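You operate a simulated robot arm through the tools that you are given. There is no shell and no other tool.

You are at the controls of a simulated robot arm. One attempt, no reset.

## Task
Put two scoops of red beads from the bead tray beside the round box into the box's empty cell.
Fine: turn its lid to that cell and shut again; use the orange-handled scoop and put it back.
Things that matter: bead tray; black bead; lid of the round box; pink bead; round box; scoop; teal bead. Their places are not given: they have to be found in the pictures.

Only the result counts: the job must be done as asked and must still hold three seconds after the hand-in. Knocking over, shifting, dropping, spilling or breaking anything else fails it. Lids that push on must go on centred and level and be pressed home; caps that screw on are set level and turned clockwise until they are tight.

## Robot
A 7-joint arm with a two-finger parallel gripper, fixed in place. Base frame: the origin is on the floor under the middle of its stand, x ahead of it, y to its left, z up; the work surface is at about z = 740. Lengths are in mm, angles in degrees, forces in N, time in s.
With the tool pointing down near the work surface it reaches from about 300 to 680 mm from the base axis. Its first joint turns from -66.0 to 66.0 degrees. Payload 1.57 kg.
Tool frame: the origin (TCP) lies between the finger pads and is the grasp point; the fingertips stand 30 mm ahead of it; z points along the fingers, y is the line along which they close. The gripper opens to 110 mm. The fingers are 24 mm wide and 12 mm thick; the gripper's body (48 by 112 mm) begins 78 mm behind the TCP.
Orientation is told as [roll, pitch, yaw] about the base's x, y, z axes, in that order, counted from this pose: with the fingers straight down and closing along the base's y, the tool's x points along the base's -x, its y along +y and its z along -z.

## Interface
- The arm moves only by the tool move_arm. Its argument "targets" is text: rows parted by semicolons, each of 7 numbers parted by spaces: the gripper command, from -1 (shut) to 1 (fully open), values between in proportion, then the shift along the tool's x, y, z in mm, then the turn, a rotation vector about the tool's x, y, z in degrees. In form: fingers dx dy dz wx wy wz; .... A call has 1 to 20 rows; each row shifts and turns the commanded pose from where the row before left it, along the tool's axes as they then stand. Each row takes 0.2 s and may step no farther than 50 mm and 8.6 degrees from the row before; otherwise, or with a gripper value out of range, the whole call is refused. Where a pose cannot be reached the arm comes as near as it can. A force on the tool above 40 N (or 10 N above the force at the start of the call, whichever is more), or a blocked arm, ends the call early, and 0.2 s more pass. The fingers move at their own pace (about 108 mm/s each) and stop on an object; they squeeze with about 26 N. The grip force told is the motor's: it shows also when the fingers shut on nothing. Time passes only in rows, and 0.2 s behind the last, so rows that do not move let the fingers close. The reply holds the time, the measured pose of the TCP, the force on the tool along the base axes, the opening and the grip force, in the units named above and with some noise, with the torque about the TCP (base axes, N m) and any sound that the robot's microphone picked up.
- Cameras (640 x 400 px; columns grow to the right, rows downward): "scene" is fixed at [141.3, -377.1, 1402.6]; the picture's right is [0.93, -0.36, 0.00], its down [-0.21, -0.54, -0.81] and it looks along [0.30, 0.76, -0.58] (base axes); focal length 318 px, centre (320, 200). "wrist" rides on the gripper at [70, 16, -141] in the tool frame; the picture's right is [-0.23, 0.97, 0.00], its down [-0.85, -0.20, -0.48] and it looks along [-0.47, -0.11, 0.88] (tool axes); focal length 222 px, centre (320, 200).
- grab_frame(camera): a new picture of that camera. The clock stands still meanwhile.
- point_at(camera, pixels): for up to 12 pixels [column, row] of the newest picture of that camera ("zoom" is the newest enlarged one), the place [x, y, z] in the base frame of the surface seen there, good to about 2 mm. The clock stands still meanwhile.
- inspect(camera, box): a new picture of the part [left, top, right, bottom] of that camera's present view, enlarged. The clock stands still meanwhile.
- hand_in(): hands the job in; it is judged then, once.

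Leave the gripper open and the arm clear of the work at the hand-in unless told otherwise.

The tools are called after "Emit:" as name(argument=value, ...) on one line, values as JSON. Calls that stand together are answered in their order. move_arm: Moves the arm, as the interface text tells. Its arguments: {"type":"object","properties":{"targets":{"type":"string"}},"required":["targets"]} The other tools are called the same way: grab_frame (camera) takes a picture; point_at (camera, pixels) gives the place of the surface under pixels of a picture; inspect (camera, box) takes an enlarged picture of a part of a camera's view; hand_in () hands the job in.

At the start:

```text
clock: 0.0
position: [441.5, 170.1, 1085.5]
tool_rot: [0.0, 0.0, 0.0]
wrist_force: [-0.2, 0.0, 0.0]
ft_torque: [0.05, -0.02, -0.02]
gripper_width: 109.7
finger_force: 0.0
```

scene: 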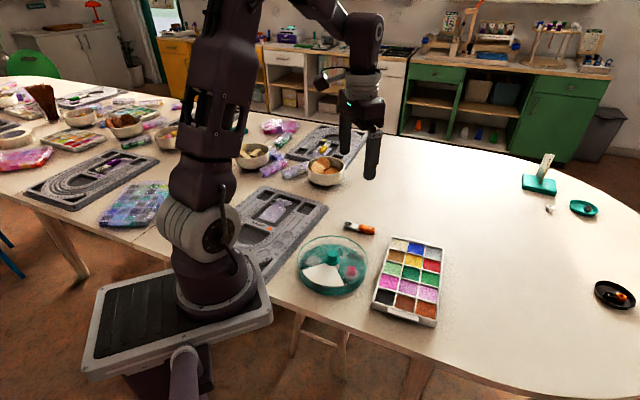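
wrist: 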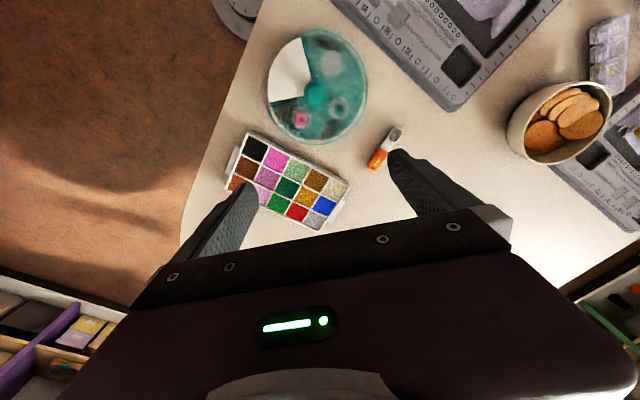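

I see the round box with a teal lid at about (333,264) in the scene picture, the bead tray at (408,280) and the orange-handled scoop at (360,228). I'll enlarge those parts first.

Emit:
inspect(camera="scene", box=[280, 210, 460, 330])

Emit:
inspect(camera="wrist", box=[220, 20, 420, 240])

```text
3.33 times, centred on (370, 270) of scene
```

zoom: 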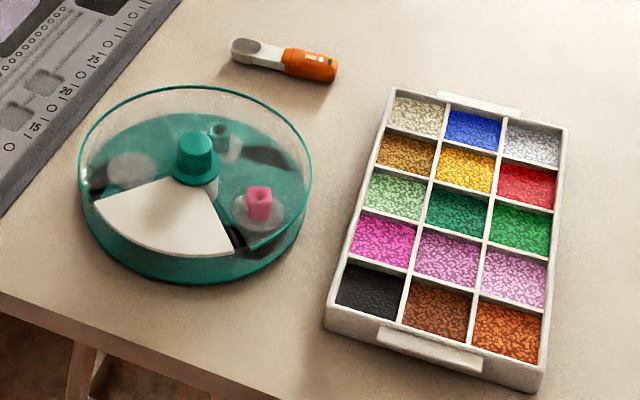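

```text
1.82 times, centred on (320, 130) of wrist
```

zoom: 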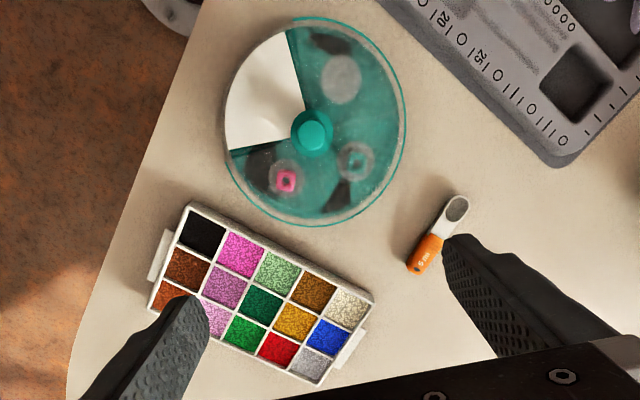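

The wrist view is partly blocked by the fingers. I'll measure key points in a fresh scene frame: the lid knob, white sector, scoop, and the red cell of the tray.

Emit:
inspect(camera="scene", box=[290, 225, 380, 305])

```text
5.00 times, centred on (335, 265) of scene
```

zoom: 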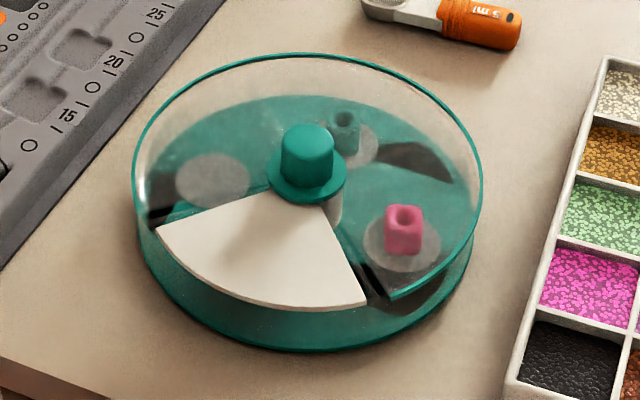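

Now measuring points in the enlarged picture: knob top (308,135), knob flange, white sector, pink bead, rim points, and scoop.

Emit:
point_at(camera="zoom", pixels=[[308, 133], [308, 195], [260, 250], [160, 230], [365, 300], [270, 200], [405, 215], [345, 120], [212, 175], [308, 56], [478, 180], [136, 190]])

Emit:
point_at(camera="zoom", pixels=[[340, 280], [305, 345], [415, 160], [390, 255], [375, 285], [455, 290], [430, 270], [500, 30], [450, 15], [400, 5], [130, 370], [500, 380]])

```text
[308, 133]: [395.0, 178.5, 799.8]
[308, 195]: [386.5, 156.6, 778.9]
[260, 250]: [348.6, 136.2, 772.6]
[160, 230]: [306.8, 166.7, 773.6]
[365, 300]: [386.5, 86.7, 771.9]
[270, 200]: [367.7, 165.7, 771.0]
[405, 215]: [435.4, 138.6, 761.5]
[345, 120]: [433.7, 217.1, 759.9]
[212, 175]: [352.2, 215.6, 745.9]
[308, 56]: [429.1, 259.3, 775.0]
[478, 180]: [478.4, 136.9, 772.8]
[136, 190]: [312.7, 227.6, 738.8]
```

```text
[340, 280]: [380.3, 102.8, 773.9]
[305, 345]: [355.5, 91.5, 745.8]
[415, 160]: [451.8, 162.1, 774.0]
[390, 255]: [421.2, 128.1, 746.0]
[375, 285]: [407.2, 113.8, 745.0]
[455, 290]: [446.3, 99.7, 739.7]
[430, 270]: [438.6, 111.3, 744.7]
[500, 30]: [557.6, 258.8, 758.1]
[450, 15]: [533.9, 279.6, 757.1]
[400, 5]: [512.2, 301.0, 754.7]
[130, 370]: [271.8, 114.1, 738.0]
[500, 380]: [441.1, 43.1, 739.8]
```

The box's centre is near (395,175), with four ~90° sectors: a white blank sector centred at ~225°, a pink bead at ~318°, a teal bead at ~47°, and a cell at ~137° that shows only a white disc. I need a closer view, so the arm moves back and down to look at the box with the wrist camera.

Emit:
move_arm(targets="1 20 4 25 0 0 0; 1 20 4 25 0 0 0; 1 20 4 25 0 0 0; 1 20 4 25 0 0 0; 1 20 4 25 0 0 0; 1 0 0 0 0 0 0")

Emit:
grab_frame(camera="wrist")

```text
clock: 1.4
position: [342.1, 187.8, 963.1]
tool_rot: [0.0, 0.0, -0.1]
wrist_force: [1.6, -0.6, 0.7]
ft_torque: [0.0, 0.0, -0.03]
gripper_width: 110.0
finger_force: 0.0
```

```text
taken
```

wrist: 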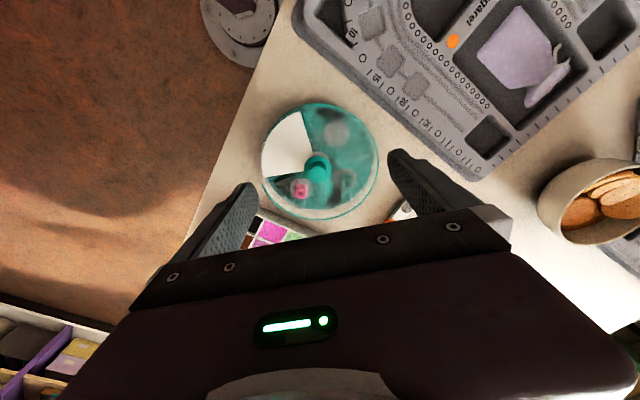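

The box is at (320,160) in the wrist picture. I enlarge it.

Emit:
inspect(camera="wrist", box=[250, 90, 390, 230])

```text
2.86 times, centred on (320, 160) of wrist
```

zoom: 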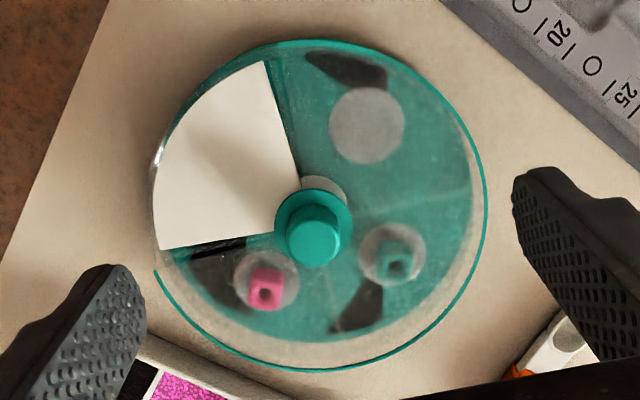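

I see three white discs (one with a pink bead, one with a teal bead, one bare) plus the white sector. I don't see a black bead yet; I'll look at the scene's right side and the wider surroundings.

Emit:
inspect(camera="scene", box=[500, 140, 640, 320])

Emit:
inspect(camera="scene", box=[300, 235, 370, 300])

Emit:
inspect(camera="scene", box=[330, 205, 400, 250])

```text
2.22 times, centred on (570, 230) of scene
```

zoom: 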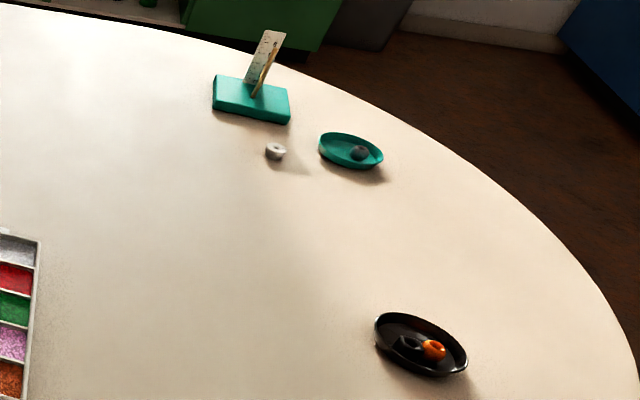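

```text
6.15 times, centred on (335, 268) of scene
```

zoom: 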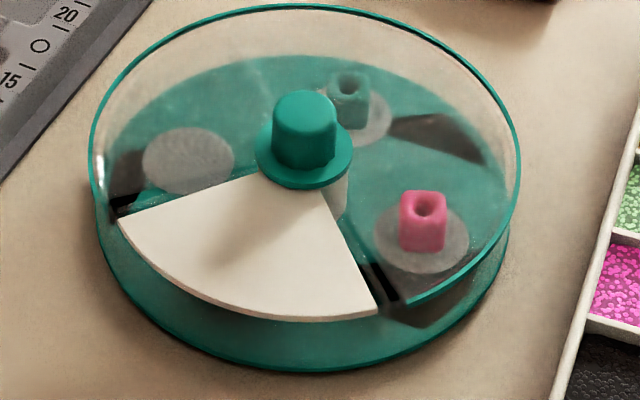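

```text
8.89 times, centred on (365, 228) of scene
```

zoom: 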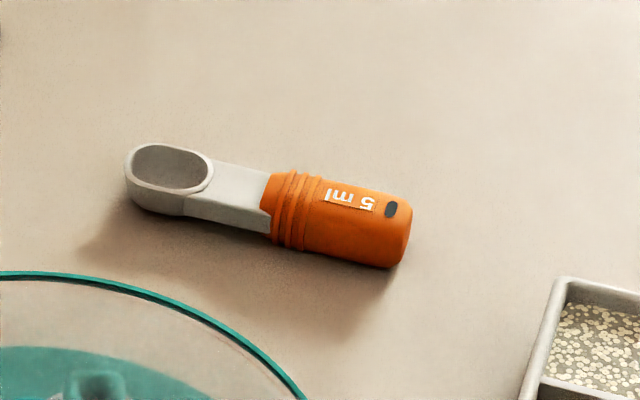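

The black dish and teal dish on the right are other things. I'll zoom hard on the front of the round box to understand its build (white sector, walls, gaps).

Emit:
inspect(camera="scene", box=[296, 258, 366, 300])

Emit:
point_at(camera="zoom", pixels=[[300, 270], [300, 310], [300, 340], [150, 200], [100, 160], [430, 270], [470, 265], [500, 270], [540, 200], [560, 150], [60, 80], [70, 60]])

```text
9.14 times, centred on (331, 279) of scene
```

zoom: 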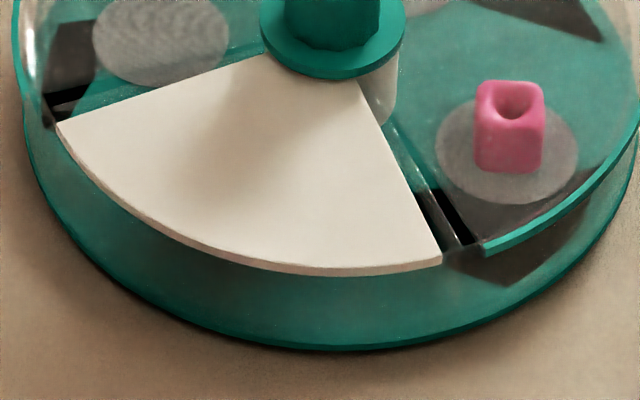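

```text
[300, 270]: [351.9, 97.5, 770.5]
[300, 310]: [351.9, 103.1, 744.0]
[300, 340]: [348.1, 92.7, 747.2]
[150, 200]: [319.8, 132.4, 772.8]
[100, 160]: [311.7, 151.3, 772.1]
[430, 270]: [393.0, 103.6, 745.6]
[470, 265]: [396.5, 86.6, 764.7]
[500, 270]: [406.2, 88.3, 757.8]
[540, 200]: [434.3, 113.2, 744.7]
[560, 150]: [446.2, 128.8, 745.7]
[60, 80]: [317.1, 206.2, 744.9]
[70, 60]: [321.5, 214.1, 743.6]
```

The box has a teal floor at z≈745, clear walls, and a white plate at z≈772. I'll take a zoomed wrist view again and measure the white discs and dark shapes to work out the cell angles.

Emit:
inspect(camera="wrist", box=[255, 95, 385, 225])

Emit:
point_at(camera="zoom", pixels=[[372, 121], [256, 290], [400, 262], [350, 62], [205, 295], [365, 325], [313, 236], [440, 160], [450, 220], [300, 310], [325, 183], [420, 300]])

```text
3.08 times, centred on (320, 160) of wrist
```

zoom: 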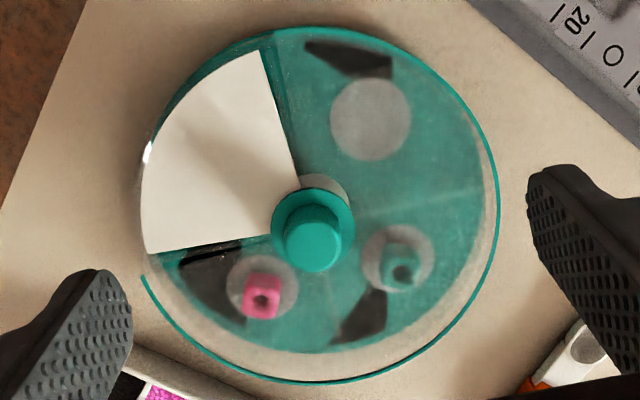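

```text
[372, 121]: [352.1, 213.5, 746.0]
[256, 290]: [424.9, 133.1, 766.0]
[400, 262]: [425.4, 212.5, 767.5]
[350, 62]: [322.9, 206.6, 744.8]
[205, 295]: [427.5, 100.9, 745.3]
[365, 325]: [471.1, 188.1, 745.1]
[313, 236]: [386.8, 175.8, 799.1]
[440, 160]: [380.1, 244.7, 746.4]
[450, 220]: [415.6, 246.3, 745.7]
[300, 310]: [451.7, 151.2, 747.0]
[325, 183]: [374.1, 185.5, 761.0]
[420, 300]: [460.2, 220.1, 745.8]
```

Cells lie at about 45° (teal), 135° (bare disc: the empty one), 225° (under the white plate) and 315° (pink), with the box centre near (391,174). Next I measure the tray, its red cell, and the scoop in the scene view.

Emit:
inspect(camera="scene", box=[365, 230, 455, 330])

Emit:
point_at(camera="zoom", pixels=[[186, 35], [490, 80], [105, 310], [405, 385], [440, 155], [388, 150], [477, 160], [410, 195], [330, 140], [430, 105], [420, 245], [230, 20]])

Emit:
inspect(camera="scene", box=[335, 212, 385, 243])

Emit:
point_at(camera="zoom", pixels=[[98, 130], [165, 160], [110, 175], [175, 120], [240, 165], [290, 165], [310, 240], [430, 190], [490, 220], [480, 275], [400, 260], [340, 165]])

```text
4.00 times, centred on (410, 280) of scene
```

zoom: 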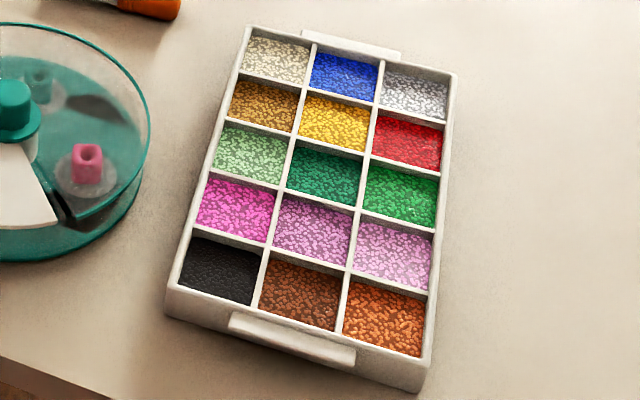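

```text
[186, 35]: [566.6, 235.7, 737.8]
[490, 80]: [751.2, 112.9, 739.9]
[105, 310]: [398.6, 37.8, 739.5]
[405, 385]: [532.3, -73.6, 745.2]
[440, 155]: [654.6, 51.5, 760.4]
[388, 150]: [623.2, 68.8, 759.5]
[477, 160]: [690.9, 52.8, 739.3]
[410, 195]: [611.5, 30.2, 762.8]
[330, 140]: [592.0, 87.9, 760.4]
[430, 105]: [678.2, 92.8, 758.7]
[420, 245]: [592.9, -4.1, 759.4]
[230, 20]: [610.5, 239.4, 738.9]
```

```text
12.80 times, centred on (360, 228) of scene
```

zoom: 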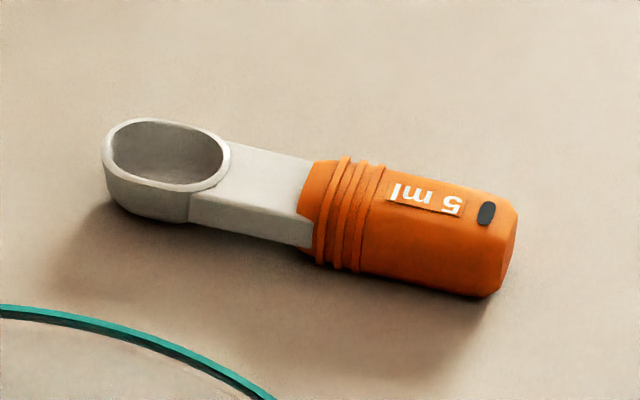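

```text
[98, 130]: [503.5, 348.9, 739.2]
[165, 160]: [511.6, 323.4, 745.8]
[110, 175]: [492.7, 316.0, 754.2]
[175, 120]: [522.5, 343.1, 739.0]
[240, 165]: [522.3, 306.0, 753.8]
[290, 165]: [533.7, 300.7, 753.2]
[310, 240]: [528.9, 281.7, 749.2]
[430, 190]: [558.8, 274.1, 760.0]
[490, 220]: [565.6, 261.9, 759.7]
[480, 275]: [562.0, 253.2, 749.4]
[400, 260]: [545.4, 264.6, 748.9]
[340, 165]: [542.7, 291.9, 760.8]
```

Red cell is around (630,65) with bead surface at z≈760; the scoop lies with its bowl near (507,327) and its handle end near (567,257), so it points along ~130°. Next I refine the knob's centre: zoom on the knob and take several points of its top and flange.

Emit:
inspect(camera="wrist", box=[300, 142, 340, 182])

Emit:
inspect(camera="scene", box=[318, 242, 350, 268])

```text
10.00 times, centred on (320, 162) of wrist
```

zoom: 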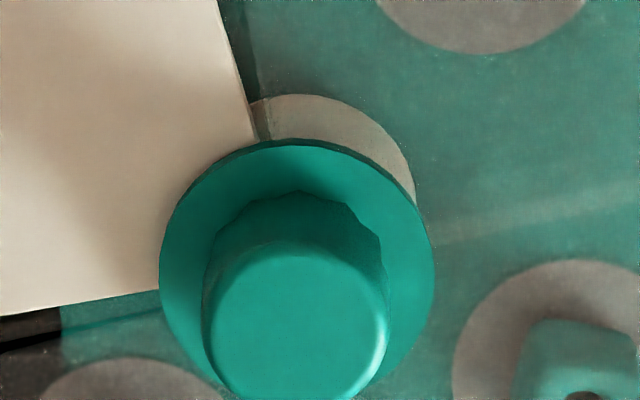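

```text
15.38 times, centred on (334, 255) of scene
```

zoom: 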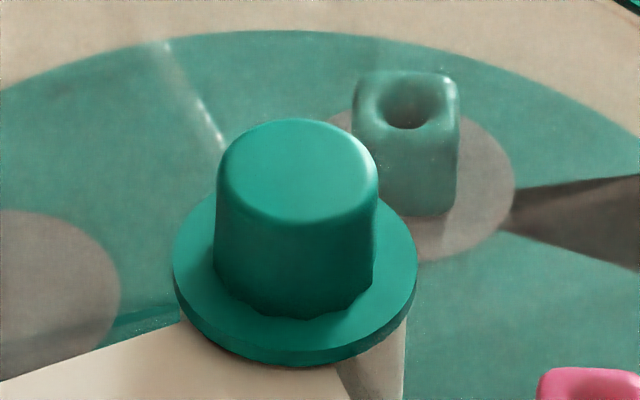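

Now pointing at the knob's top edges and flange in this zoom.

Emit:
point_at(camera="zoom", pixels=[[298, 170], [232, 175], [366, 178], [298, 128], [298, 212], [200, 260], [395, 260], [300, 350], [270, 345], [300, 260], [190, 120], [480, 160]])

```text
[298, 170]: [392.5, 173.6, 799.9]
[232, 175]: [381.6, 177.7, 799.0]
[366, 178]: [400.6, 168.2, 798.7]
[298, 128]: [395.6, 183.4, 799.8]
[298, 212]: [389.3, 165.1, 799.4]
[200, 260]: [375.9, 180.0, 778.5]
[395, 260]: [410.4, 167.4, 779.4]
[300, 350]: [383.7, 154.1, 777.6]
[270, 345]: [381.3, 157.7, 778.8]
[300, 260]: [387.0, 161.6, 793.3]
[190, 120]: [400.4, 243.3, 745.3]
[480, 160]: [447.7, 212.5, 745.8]
```

The knob centre is (392, 173.5), its top z≈799.5, radius ≈11, its flange top z≈779. I move above the knob, half close the gripper and yaw to +45° so that I can turn the lid 90° clockwise (opening from 225° to the empty cell at 135°).

Emit:
move_arm(targets="0.1 -25 -7.1 30 0 0 0; 0.1 -25 -7.1 30 0 0 0; 0.1 0 0 28 0 0 0; 0.1 0 0 0 0 0 -7.5; 0.1 0 0 0 0 0 -7.5; 0.1 0 0 0 0 0 -7.5; 0.1 0 0 0 0 0 -7.5; 0.1 0 0 0 0 0 -7.5; 0.1 0 0 0 0 0 -7.5; 0.1 0 0 0 0 0 0")

Emit:
grab_frame(camera="scene")

Emit:
grab_frame(camera="wrist")

```text
clock: 3.6
position: [390.6, 175.8, 873.6]
tool_rot: [0.0, 0.0, 45.0]
wrist_force: [-0.5, 0.0, 0.0]
ft_torque: [-0.01, 0.05, 0.01]
gripper_width: 60.6
finger_force: 0.0
```

```text
taken
```

scene: 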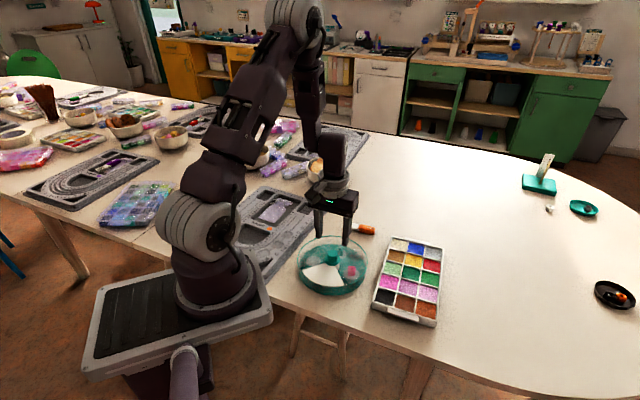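

```text
taken
```

wrist: 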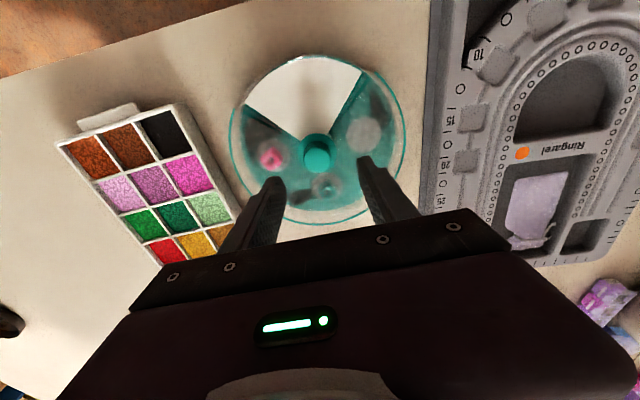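

The gripper is above the knob within 2–3 mm. I correct the centre, go down to z≈813 (fingertips at ~783, just over the flange) and close on the knob.

Emit:
move_arm(targets="0.1 1.1 -2.1 20 0 0 0; 0.1 0 0 20 0 0 0; 0.1 0 0 12 0 0 0; 0.1 0 0 7 0 0 0; 0.1 0 0 0 0 0 0")

Emit:
inspect(camera="scene", box=[285, 190, 385, 300])

```text
clock: 4.8
position: [392.1, 174.6, 812.8]
tool_rot: [0.0, 0.0, 45.1]
wrist_force: [-0.3, -0.3, 0.6]
ft_torque: [0.02, 0.01, -0.01]
gripper_width: 60.4
finger_force: 0.0
```

```text
3.64 times, centred on (335, 245) of scene
```

zoom: 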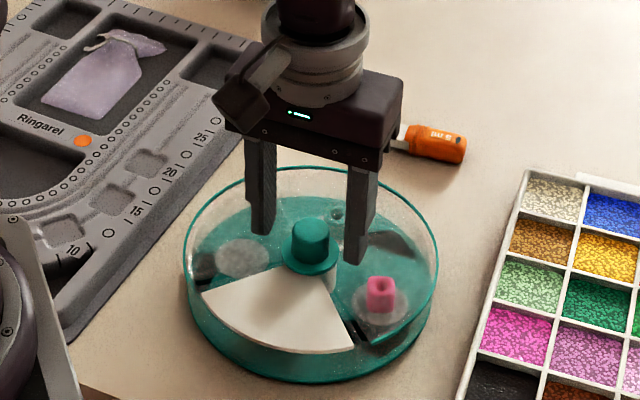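

The fingers straddle the knob well. I close on it.

Emit:
move_arm(targets="-1 0 0 0 0 0 0; -1 0 0 0 0 0 0; -1 0 0 0 0 0 0")

```text
clock: 5.6
position: [391.6, 175.1, 813.2]
tool_rot: [0.1, 0.0, 45.0]
wrist_force: [4.4, -3.5, 1.9]
ft_torque: [-0.11, -0.17, 0.02]
gripper_width: 26.7
finger_force: 25.3
```

The knob is gripped at 26.7 mm. I start turning clockwise (positive about the tool's z): three rows of 7.5° first, then look.

Emit:
move_arm(targets="-1 0 -0.7 0 0 0 0; -1 0 0 0 0 0 7.5; -1 0 0 0 0 0 7.5; -1 0 0 0 0 0 7.5; -1 0 0 0 0 0 0")

Emit:
inspect(camera="scene", box=[285, 190, 385, 300])

```text
clock: 6.8
position: [391.9, 174.9, 812.3]
tool_rot: [0.1, -0.2, 22.5]
wrist_force: [0.8, 10.8, 20.9]
ft_torque: [0.4, -0.06, -0.04]
gripper_width: 26.8
finger_force: 26.0
```

```text
3.64 times, centred on (335, 245) of scene
```

zoom: 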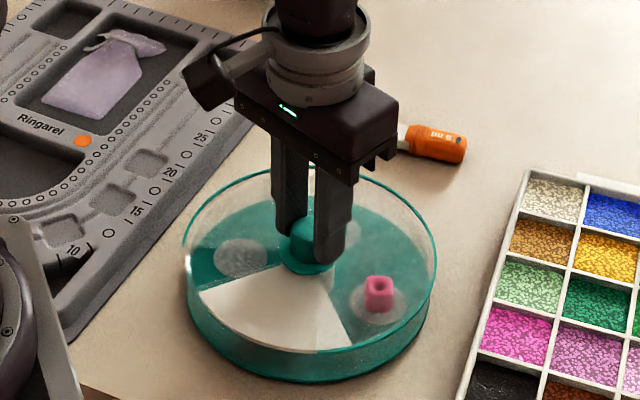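

The lid turned and the white plate stayed put — it's a fixed blank. The force shows a small off-centre push (knob a little more to +y) and downward push, so I correct by ~1.5 mm and continue turning.

Emit:
move_arm(targets="-1 0 1.5 -0.8 0 0 0; -1 0 0 0 0 0 7.5; -1 0 0 0 0 0 7.5; -1 0 0 0 0 0 7.5; -1 0 0 0 0 0 0")

Emit:
inspect(camera="scene", box=[285, 190, 385, 300])

```text
clock: 8.0
position: [390.0, 172.6, 813.6]
tool_rot: [0.0, 0.1, -0.1]
wrist_force: [0.5, 0.2, 0.3]
ft_torque: [-0.03, 0.0, -0.01]
gripper_width: 26.9
finger_force: 26.1
```

```text
3.64 times, centred on (335, 245) of scene
```

zoom: 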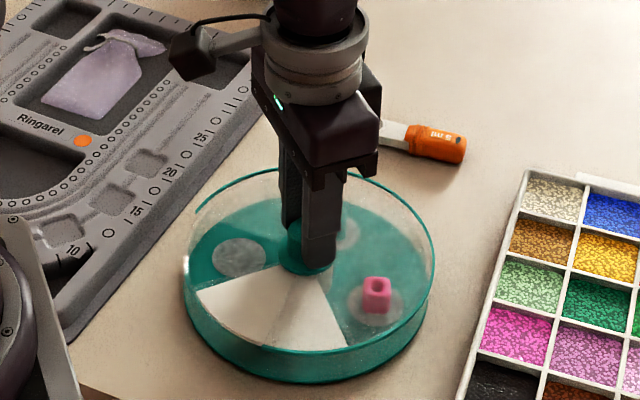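

No force now, but the picture suggests the box itself may have crept slightly. I measure the plate corners and pink disc to check.

Emit:
inspect(camera="scene", box=[290, 225, 380, 305])

Emit:
point_at(camera="zoom", pixels=[[160, 230], [152, 232], [365, 300], [360, 298], [355, 296], [260, 250], [400, 212], [212, 175], [308, 56], [478, 180]])

```text
5.00 times, centred on (335, 265) of scene
```

zoom: 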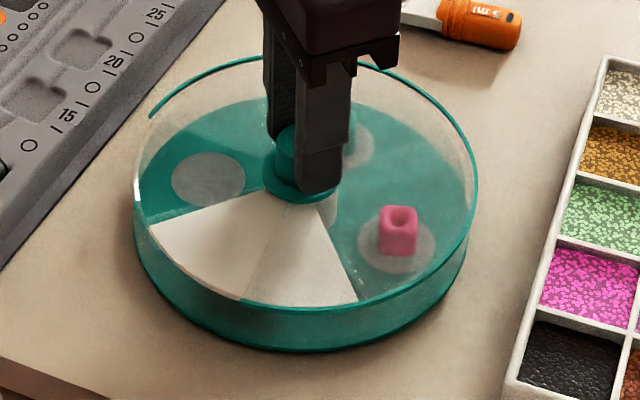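

```text
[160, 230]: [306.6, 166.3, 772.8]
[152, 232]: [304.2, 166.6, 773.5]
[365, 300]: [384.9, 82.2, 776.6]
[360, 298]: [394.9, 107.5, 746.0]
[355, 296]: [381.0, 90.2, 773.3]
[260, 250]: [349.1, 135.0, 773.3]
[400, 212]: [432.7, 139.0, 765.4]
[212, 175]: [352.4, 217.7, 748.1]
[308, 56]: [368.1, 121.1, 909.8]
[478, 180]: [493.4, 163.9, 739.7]
```

The plate's corners moved roughly 2–3 mm toward −x, so the box follows the gripper slightly. I'll idle one row to see how noisy the pose reading is before going on.

Emit:
move_arm(targets="-1 0 0 0 0 0 0")

Emit:
move_arm(targets="-1 0 0 0 0 0 0")

Emit:
move_arm(targets="-1 0 0 0 0 0 0")

```text
clock: 8.4
position: [391.4, 173.5, 814.8]
tool_rot: [0.0, 0.0, 0.1]
wrist_force: [0.5, 0.3, -1.1]
ft_torque: [-0.03, 0.03, -0.01]
gripper_width: 27.0
finger_force: 26.0
```

```text
clock: 8.8
position: [390.9, 173.6, 814.9]
tool_rot: [0.0, 0.0, 0.0]
wrist_force: [-0.3, 1.1, 0.5]
ft_torque: [0.01, -0.02, -0.02]
gripper_width: 26.9
finger_force: 26.1
```

```text
clock: 9.2
position: [390.8, 174.6, 812.8]
tool_rot: [0.0, 0.0, 0.0]
wrist_force: [0.4, 0.4, -0.7]
ft_torque: [0.0, -0.04, 0.0]
gripper_width: 26.8
finger_force: 26.1
```

The pose reading jitters by about ±1 mm and forces are near zero. I continue the remaining 45° in two halves.

Emit:
move_arm(targets="-1 0 0 0 0 0 7.5; -1 0 0 0 0 0 7.5; -1 0 0 0 0 0 7.5; -1 0 0 0 0 0 0")

Emit:
inspect(camera="scene", box=[290, 225, 380, 305])

```text
clock: 10.2
position: [391.2, 175.1, 814.0]
tool_rot: [0.0, 0.1, -22.6]
wrist_force: [-0.4, 0.3, -0.3]
ft_torque: [-0.02, -0.01, 0.01]
gripper_width: 27.0
finger_force: 25.8
```

```text
5.00 times, centred on (335, 265) of scene
```

zoom: 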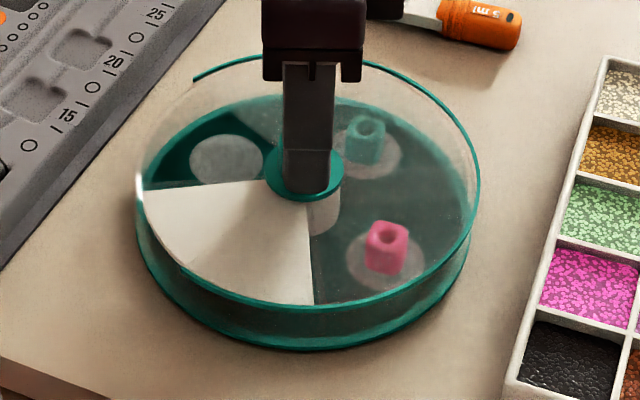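

The whole box turned with the lid this time (the plate's right corner moved from (358,300) to (315,303)): without downward pressure the base slides on the table. I turn back 22.5° so the base returns, then look.

Emit:
move_arm(targets="-1 0 0 0 0 0 -7.5; -1 0 0 0 0 0 -7.5; -1 0 0 0 0 0 -7.5; -1 0 0 0 0 0 0")

Emit:
inspect(camera="scene", box=[290, 225, 380, 305])

```text
clock: 11.2
position: [392.7, 173.7, 813.6]
tool_rot: [0.0, 0.0, 0.1]
wrist_force: [-0.6, 0.3, -0.5]
ft_torque: [0.01, -0.02, -0.01]
gripper_width: 26.9
finger_force: 25.5
```

```text
5.00 times, centred on (335, 265) of scene
```

zoom: 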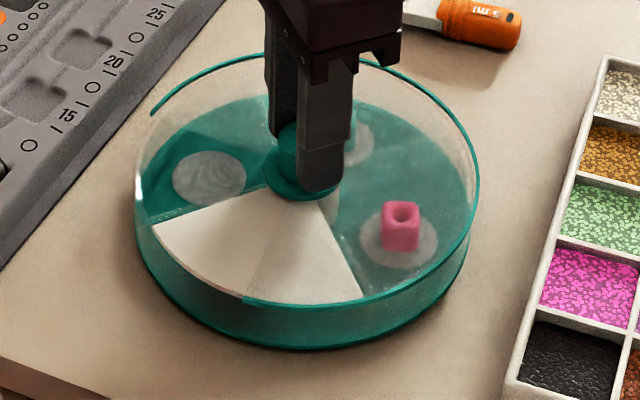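

The base is back (corner at (362,299), originally (366,303)). Now I press down about 1 mm to hold the base on the table and read the force.

Emit:
move_arm(targets="-1 0 0 1.0 0 0 0; -1 0 0 0 0 0 0")

```text
clock: 11.8
position: [391.8, 174.3, 813.4]
tool_rot: [0.1, 0.0, 0.0]
wrist_force: [0.0, 0.4, -0.1]
ft_torque: [-0.1, 0.24, 0.02]
gripper_width: 26.9
finger_force: 25.8
```

No downward force yet; I press another 1 mm.

Emit:
move_arm(targets="-1 0 0 0.7 0 0 0; -1 0 0 0 0 0 0")

```text
clock: 12.4
position: [391.3, 174.2, 814.3]
tool_rot: [0.1, -0.1, 0.0]
wrist_force: [-2.0, 2.5, 20.4]
ft_torque: [0.07, 0.23, 0.0]
gripper_width: 27.0
finger_force: 26.4
```

Now 20 N downward. I turn clockwise 15° under this pressure and check whether the base stays.

Emit:
move_arm(targets="-1 0 0 0 0 0 5; -1 0 0 0 0 0 5; -1 0 0 0 0 0 5; -1 0 0 0 0 0 0")

Emit:
inspect(camera="scene", box=[290, 225, 380, 305])

```text
clock: 13.4
position: [390.6, 173.9, 813.0]
tool_rot: [-0.1, 0.1, -15.0]
wrist_force: [4.4, 0.1, -0.2]
ft_torque: [-0.19, -0.52, -0.02]
gripper_width: 27.0
finger_force: 25.8
```

```text
5.00 times, centred on (335, 265) of scene
```

zoom: 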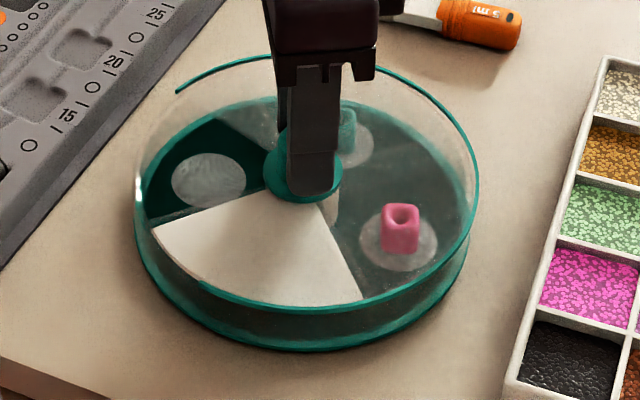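

The base stayed and the lid turned. The press force has faded, so I press 0.6 mm more and read the force.

Emit:
move_arm(targets="-1 0 0 0.6 0 0 0; -1 0 0 0 0 0 0")

```text
clock: 14.0
position: [391.5, 174.0, 812.6]
tool_rot: [0.1, 0.0, -15.2]
wrist_force: [1.8, -4.1, 20.5]
ft_torque: [-0.16, 0.04, 0.02]
gripper_width: 27.0
finger_force: 26.1
```

20 N again. I turn the next 15° clockwise.

Emit:
move_arm(targets="-1 0 0 0 0 0 5; -1 0 0 0 0 0 5; -1 0 0 0 0 0 5; -1 0 0 0 0 0 0")

Emit:
inspect(camera="scene", box=[290, 225, 380, 305])

```text
clock: 15.0
position: [390.4, 175.3, 812.0]
tool_rot: [0.1, 0.0, -30.2]
wrist_force: [-1.0, -5.5, 2.0]
ft_torque: [-0.13, -0.12, 0.04]
gripper_width: 26.8
finger_force: 25.7
```

```text
5.00 times, centred on (335, 265) of scene
```

zoom: 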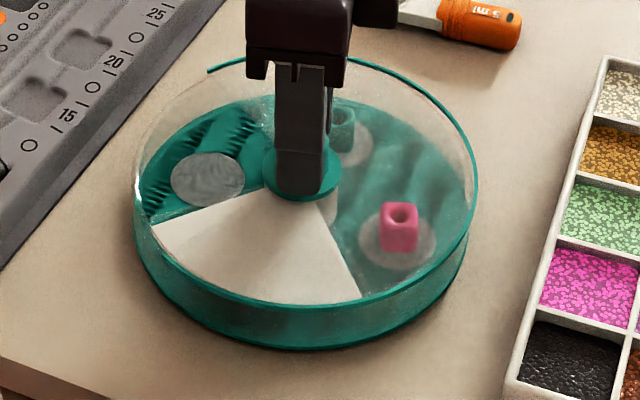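

The base holds. Press 0.6 mm again and turn the last 15°.

Emit:
move_arm(targets="-1 0 0 0.6 0 0 0; -1 0 0 0 0 0 5; -1 0 0 0 0 0 5; -1 0 0 0 0 0 5; -1 0 0 0 0 0 0")

Emit:
inspect(camera="scene", box=[290, 225, 380, 305])

```text
clock: 16.2
position: [391.5, 174.8, 811.4]
tool_rot: [0.0, 0.0, -45.1]
wrist_force: [-8.1, -6.8, 21.8]
ft_torque: [-0.16, 0.37, -0.05]
gripper_width: 27.0
finger_force: 26.8
```

```text
5.00 times, centred on (335, 265) of scene
```

zoom: 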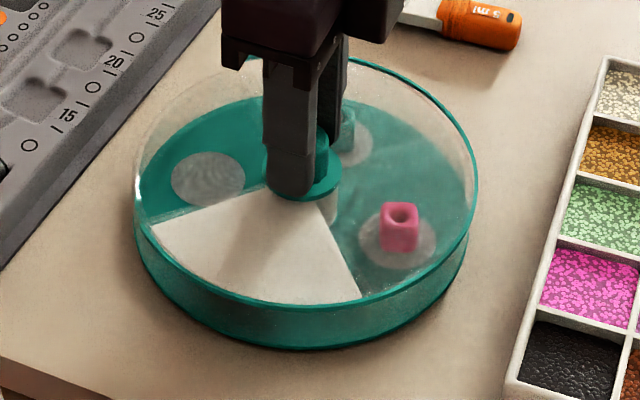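

The lid has turned ~90°. There is about 10 N of side load along the tool's −y, so I ease it with a small shift before letting go.

Emit:
move_arm(targets="-1 0 -0.8 0 0 0 0; -1 0 0 0 0 0 0")

```text
clock: 16.8
position: [391.5, 174.1, 810.8]
tool_rot: [-0.1, -0.1, -45.0]
wrist_force: [-4.8, 0.9, 1.0]
ft_torque: [0.06, 0.13, -0.03]
gripper_width: 27.1
finger_force: 26.2
```

Side load is down to ~5 N and the press is gone. I open the fingers and rise.

Emit:
move_arm(targets="0.1 0 0 0 0 0 0; 0.1 0 0 0 0 0 0; 0.1 0 0 -20 0 0 0; 0.1 0 0 -40 0 0 0; 0.1 0 0 -40 0 0 0; 0.1 0 0 0 0 0 0")

Emit:
inspect(camera="scene", box=[290, 225, 380, 305])

Emit:
grab_frame(camera="wrist")

```text
clock: 18.2
position: [393.3, 174.8, 910.6]
tool_rot: [0.0, 0.0, -44.9]
wrist_force: [-0.3, 0.0, 1.0]
ft_torque: [-0.04, 0.02, 0.0]
gripper_width: 60.4
finger_force: 0.0
```

```text
5.00 times, centred on (335, 265) of scene
```

zoom: 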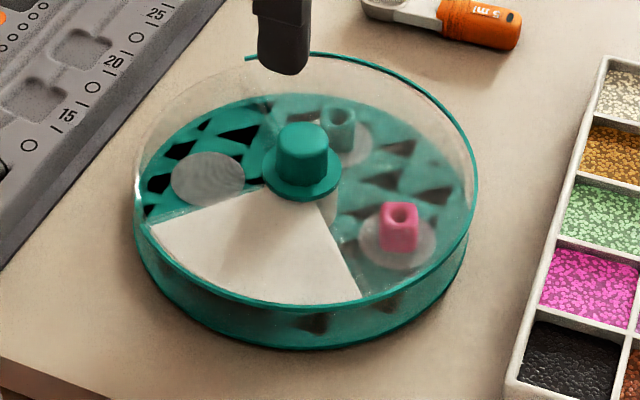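

```text
taken
```

wrist: 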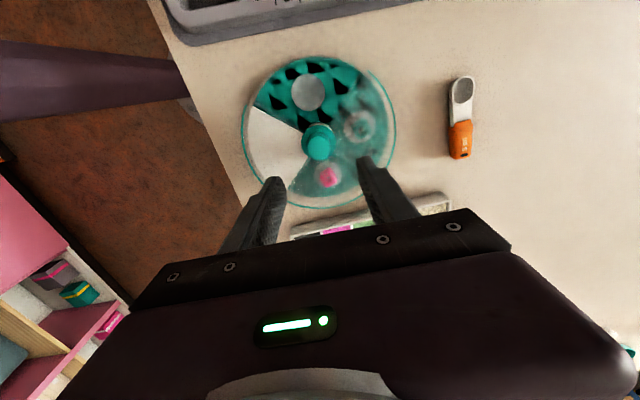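

The dark patches are render artefacts of the floor. I zoom the wrist view on the box to see where the opening is now.

Emit:
inspect(camera="wrist", box=[230, 45, 410, 215])

Emit:
point_at(camera="wrist", pixels=[[309, 93], [272, 110], [340, 65], [285, 75], [318, 135], [462, 92], [460, 140]])

```text
2.35 times, centred on (320, 130) of wrist
```

zoom: 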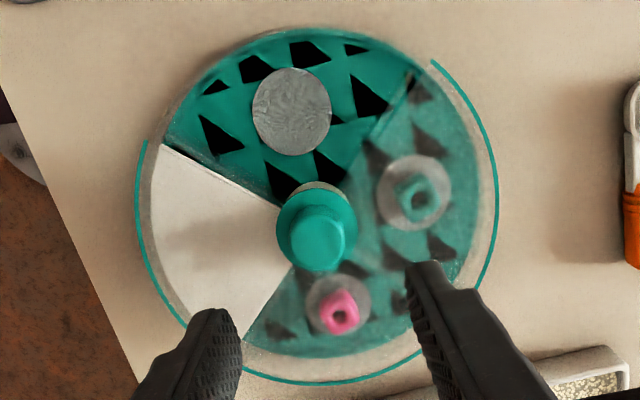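

```text
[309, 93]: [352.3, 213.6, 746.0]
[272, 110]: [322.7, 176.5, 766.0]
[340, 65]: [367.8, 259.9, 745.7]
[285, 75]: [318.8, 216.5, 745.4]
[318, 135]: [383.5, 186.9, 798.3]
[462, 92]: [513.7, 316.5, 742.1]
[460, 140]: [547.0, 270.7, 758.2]
```

The opening now lies fully over the empty cell (disc centre (352,214)). Next I move above the scoop handle at about (550,270) for a closer look, keeping the yaw at −45°.

Emit:
move_arm(targets="0 -10.9 44.8 2 0 0 0; 0 -10.9 44.8 2 0 0 0; 0 -10.9 44.8 2 0 0 0; 0 -10.9 44.8 2 0 0 0; 0 0 0 0 0 0 0")

Emit:
grab_frame(camera="wrist")

```text
clock: 19.4
position: [548.1, 266.9, 901.8]
tool_rot: [0.1, 0.0, -44.9]
wrist_force: [0.4, -0.4, 0.4]
ft_torque: [0.02, -0.02, 0.01]
gripper_width: 55.3
finger_force: 0.0
```

```text
taken
```

wrist: 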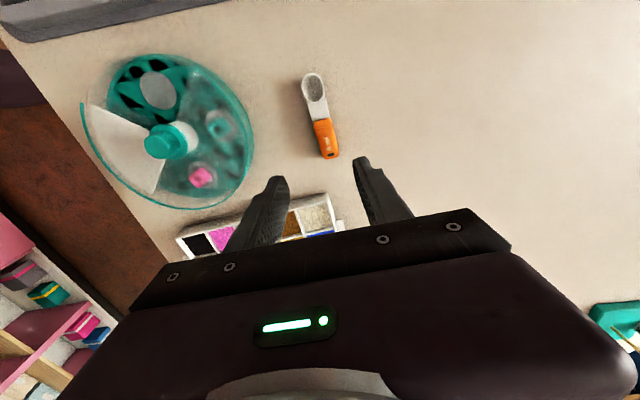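

The scoop is clearly visible at (318,115). I enlarge it and measure its bowl rim, neck and handle.

Emit:
inspect(camera="wrist", box=[285, 65, 355, 165])

```text
4.00 times, centred on (320, 115) of wrist
```

zoom: 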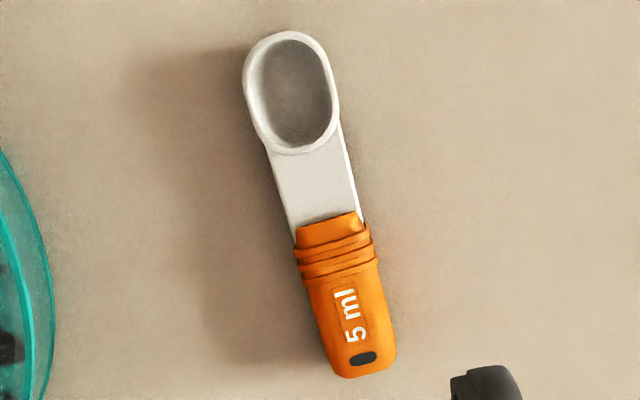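

Emit:
point_at(camera="zoom", pixels=[[290, 34], [300, 150], [246, 90], [337, 95], [293, 95], [315, 185], [332, 228], [345, 300], [362, 358], [312, 310], [390, 310], [350, 374]])

```text
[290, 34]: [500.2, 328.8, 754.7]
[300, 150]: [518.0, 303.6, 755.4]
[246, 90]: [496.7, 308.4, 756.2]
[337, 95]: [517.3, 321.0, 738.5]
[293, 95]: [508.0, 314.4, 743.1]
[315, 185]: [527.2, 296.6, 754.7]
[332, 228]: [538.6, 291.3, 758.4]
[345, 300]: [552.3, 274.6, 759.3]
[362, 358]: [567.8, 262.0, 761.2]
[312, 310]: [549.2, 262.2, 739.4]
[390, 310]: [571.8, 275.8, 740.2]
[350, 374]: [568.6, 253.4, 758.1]
```

Scoop: bowl rim centre ≈(508,316), handle centre ≈(553,274) with top z≈760, axis heading ≈135°, which matches yaw −45. I move over the handle and descend to TCP z≈800, then check.

Emit:
move_arm(targets="0 -0.9 6.4 33 0 0 0; 0 0 0 35 0 0 0; 0 0 0 35 0 0 0; 0 0 0 0 0 0 0")

Emit:
grab_frame(camera="wrist")

Emit:
inspect(camera="scene", box=[320, 170, 400, 250])

```text
clock: 20.4
position: [556.7, 271.2, 800.1]
tool_rot: [0.0, -0.1, -45.0]
wrist_force: [-0.4, -0.3, 0.0]
ft_torque: [-0.01, 0.01, 0.0]
gripper_width: 55.1
finger_force: 0.0
```

```text
taken
```

wrist: 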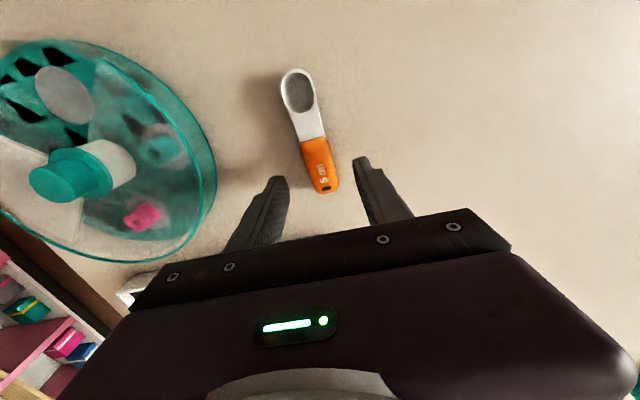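

```text
5.00 times, centred on (360, 210) of scene
```

zoom: 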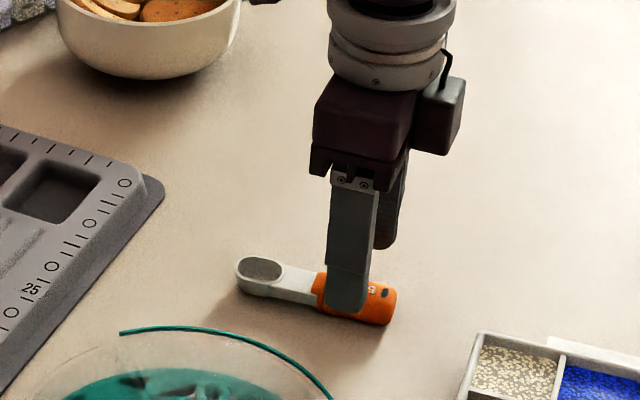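

The fingers straddle the middle of the orange handle. I descend to TCP z≈774 (fingertips ~4 mm above the table) and close.

Emit:
move_arm(targets="0 0 0 14 0 0 0; 0 0 0 12 0 0 0; 0 0 0 0 0 0 0; -1 0 0 0 0 0 0; -1 0 0 0 0 0 0; -1 0 0 0 0 0 0; -1 0 0 0 0 0 0")

Emit:
inspect(camera="scene", box=[320, 190, 400, 250])

Emit:
inspect(camera="wrist", box=[220, 40, 420, 240])

```text
clock: 22.0
position: [553.7, 275.0, 776.1]
tool_rot: [0.0, 0.0, -44.9]
wrist_force: [0.3, 1.0, 0.6]
ft_torque: [-0.01, 0.01, 0.0]
gripper_width: 21.8
finger_force: 25.6
```

```text
6.67 times, centred on (360, 220) of scene
```

zoom: 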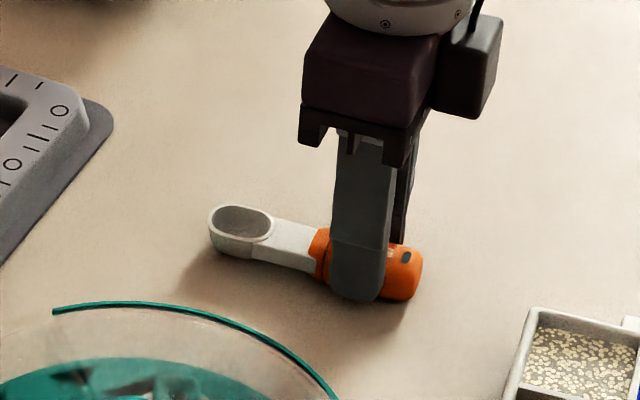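

```text
2.00 times, centred on (320, 140) of wrist
```

zoom: 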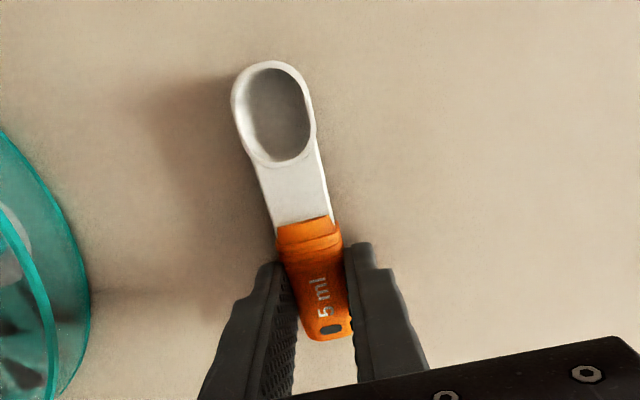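

Gripped at 21.8 mm. I measure the bowl relative to the gripper now: rim points and floor.

Emit:
point_at(camera="zoom", pixels=[[271, 65], [236, 105], [311, 105], [285, 163], [277, 115], [262, 90], [290, 140], [295, 190], [275, 80], [244, 130], [313, 130], [300, 205]])

Emit:
move_arm(targets="-1 0 0 0 0 0 0")

```text
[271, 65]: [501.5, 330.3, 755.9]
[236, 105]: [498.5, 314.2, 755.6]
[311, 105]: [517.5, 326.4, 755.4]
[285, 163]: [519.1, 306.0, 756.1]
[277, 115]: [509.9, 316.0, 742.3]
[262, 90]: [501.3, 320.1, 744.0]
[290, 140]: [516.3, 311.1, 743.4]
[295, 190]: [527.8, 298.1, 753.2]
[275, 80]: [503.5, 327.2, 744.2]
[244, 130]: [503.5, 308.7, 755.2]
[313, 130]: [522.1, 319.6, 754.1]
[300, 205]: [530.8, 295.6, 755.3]
```

```text
clock: 22.4
position: [554.2, 274.4, 775.4]
tool_rot: [0.1, 0.0, -45.1]
wrist_force: [0.4, 0.7, -0.9]
ft_torque: [0.01, -0.04, -0.03]
gripper_width: 21.7
finger_force: 25.9
```

Bowl centre sits at tool x≈+63, y≈0, z≈+19.5 from the TCP. I lift the scoop straight up 90 mm and then measure the red cell precisely in the scene view.

Emit:
move_arm(targets="-1 0 0 -15 0 0 0; -1 0 0 -25 0 0 0; -1 0 0 -25 0 0 0; -1 0 0 -25 0 0 0; -1 0 0 0 0 0 0")

Emit:
inspect(camera="scene", box=[400, 236, 446, 284])

```text
clock: 23.6
position: [553.6, 274.0, 866.3]
tool_rot: [0.1, 0.0, -45.0]
wrist_force: [0.0, -1.0, -1.0]
ft_torque: [-0.01, 0.0, 0.0]
gripper_width: 21.7
finger_force: 25.8
```

```text
8.33 times, centred on (423, 260) of scene
```

zoom: 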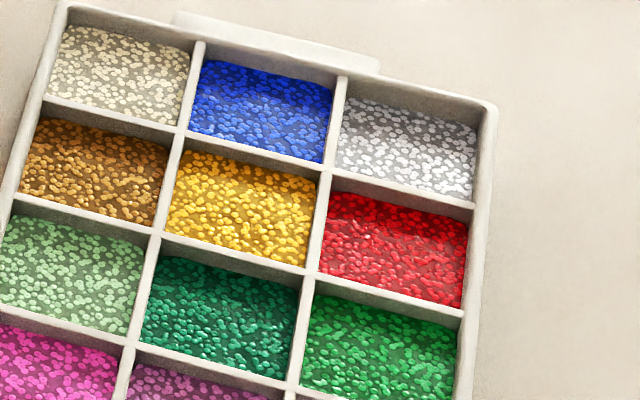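

Now pointing at the red cell's walls and bead surface and the tray's outer rims.

Emit:
point_at(camera="zoom", pixels=[[331, 174], [475, 205], [312, 274], [463, 313], [395, 245], [345, 210], [450, 220], [340, 270], [445, 295], [400, 192], [380, 292], [495, 110]])

Emit:
point_at(camera="zoom", pixels=[[322, 225], [472, 260], [480, 260], [486, 260], [400, 187], [390, 295], [343, 80], [195, 45], [163, 235], [300, 275], [520, 260], [420, 250]])

```text
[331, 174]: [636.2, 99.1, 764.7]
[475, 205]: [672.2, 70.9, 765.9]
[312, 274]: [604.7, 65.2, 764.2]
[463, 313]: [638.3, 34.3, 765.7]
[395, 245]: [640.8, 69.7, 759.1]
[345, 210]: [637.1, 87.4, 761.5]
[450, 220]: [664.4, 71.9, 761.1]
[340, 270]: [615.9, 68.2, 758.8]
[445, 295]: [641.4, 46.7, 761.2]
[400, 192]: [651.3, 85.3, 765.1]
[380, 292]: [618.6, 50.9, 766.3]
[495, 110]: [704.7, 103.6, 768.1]
```

```text
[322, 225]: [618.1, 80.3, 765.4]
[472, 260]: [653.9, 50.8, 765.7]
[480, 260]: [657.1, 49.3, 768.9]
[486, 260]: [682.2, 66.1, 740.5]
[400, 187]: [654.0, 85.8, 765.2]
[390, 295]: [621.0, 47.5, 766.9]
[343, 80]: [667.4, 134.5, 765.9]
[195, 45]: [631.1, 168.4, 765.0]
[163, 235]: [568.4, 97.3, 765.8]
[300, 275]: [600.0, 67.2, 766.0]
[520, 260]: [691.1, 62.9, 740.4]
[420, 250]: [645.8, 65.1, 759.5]
```

The red cell's corners are (636,99), (672,71), (605,65), (638,34), so its centre is ≈(638,67.4); its walls top out at z≈765.5, the outer rim at ≈768.5, and the bead surface at ≈760. I'll approach with the scoop heading 138° (handle over the tray's outer edge). First I move above the cell and tilt the nose down 45°, well clear.

Emit:
move_arm(targets="-1 -39.6 -14.1 0 0 0 0; -1 -39.6 -14.1 0 0 0 0; -1 -39.6 -14.1 0 0 0 0; -1 -39.6 -14.1 0 0 0 0; -1 -39.6 -14.1 0 0 0 0; -1 -39.6 -14.1 0 0 0 0; -1 0 0 0 0 0 -3.4; -1 0 0 0 0 -7.5 0; -1 0 0 0 0 -7.5 0; -1 0 0 0 0 -7.5 0; -1 0 0 0 0 -7.5 0; -1 0 0 0 0 -7.5 0; -1 0 0 0 0 -7.5 0; -1 0 0 0 0 0 0")

Emit:
grab_frame(camera="scene")

Emit:
grab_frame(camera="wrist")

```text
clock: 26.6
position: [660.8, 45.1, 865.2]
tool_rot: [-0.1, -45.1, -41.6]
wrist_force: [-0.8, 0.1, 0.1]
ft_torque: [-0.03, 0.0, 0.0]
gripper_width: 21.9
finger_force: 26.0
```

```text
taken
```

scene: 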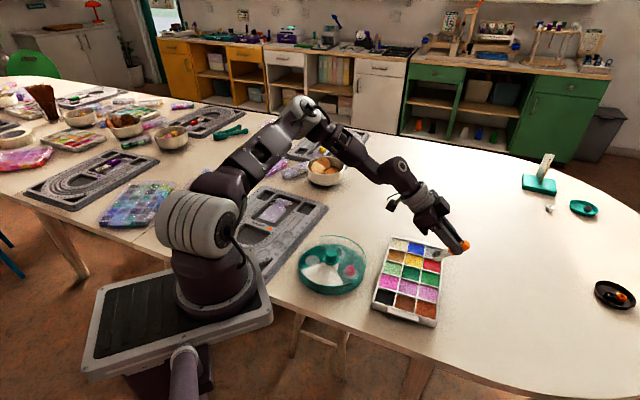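

```text
taken
```

wrist: 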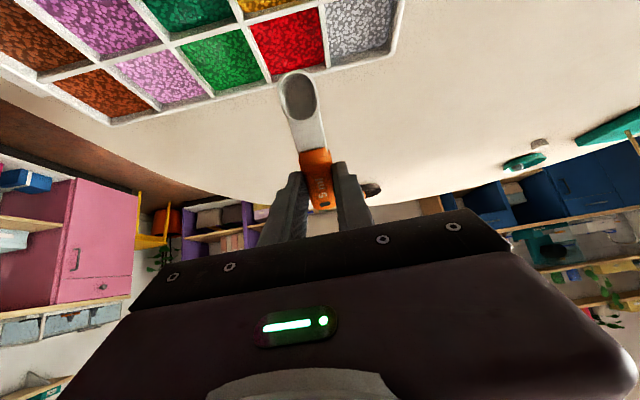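

The tilt works. I zoom the scene view to see the scoop tip relative to the red cell.

Emit:
inspect(camera="scene", box=[400, 220, 480, 280])

Emit:
inspect(camera="wrist", box=[210, 0, 410, 220])

```text
6.67 times, centred on (440, 250) of scene
```

zoom: 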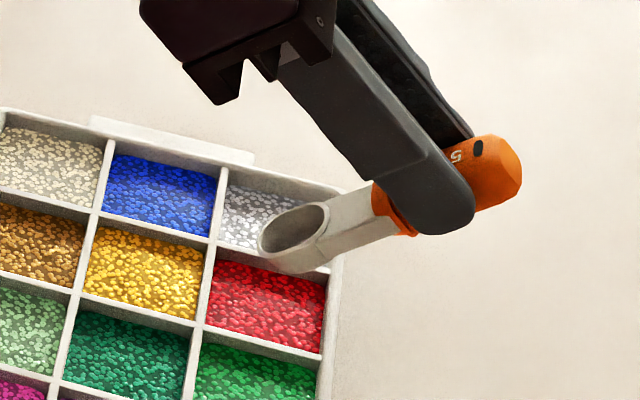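

```text
1.82 times, centred on (310, 110) of wrist
```

zoom: 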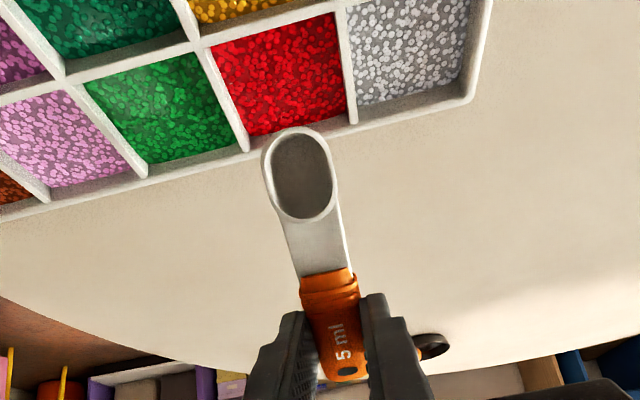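

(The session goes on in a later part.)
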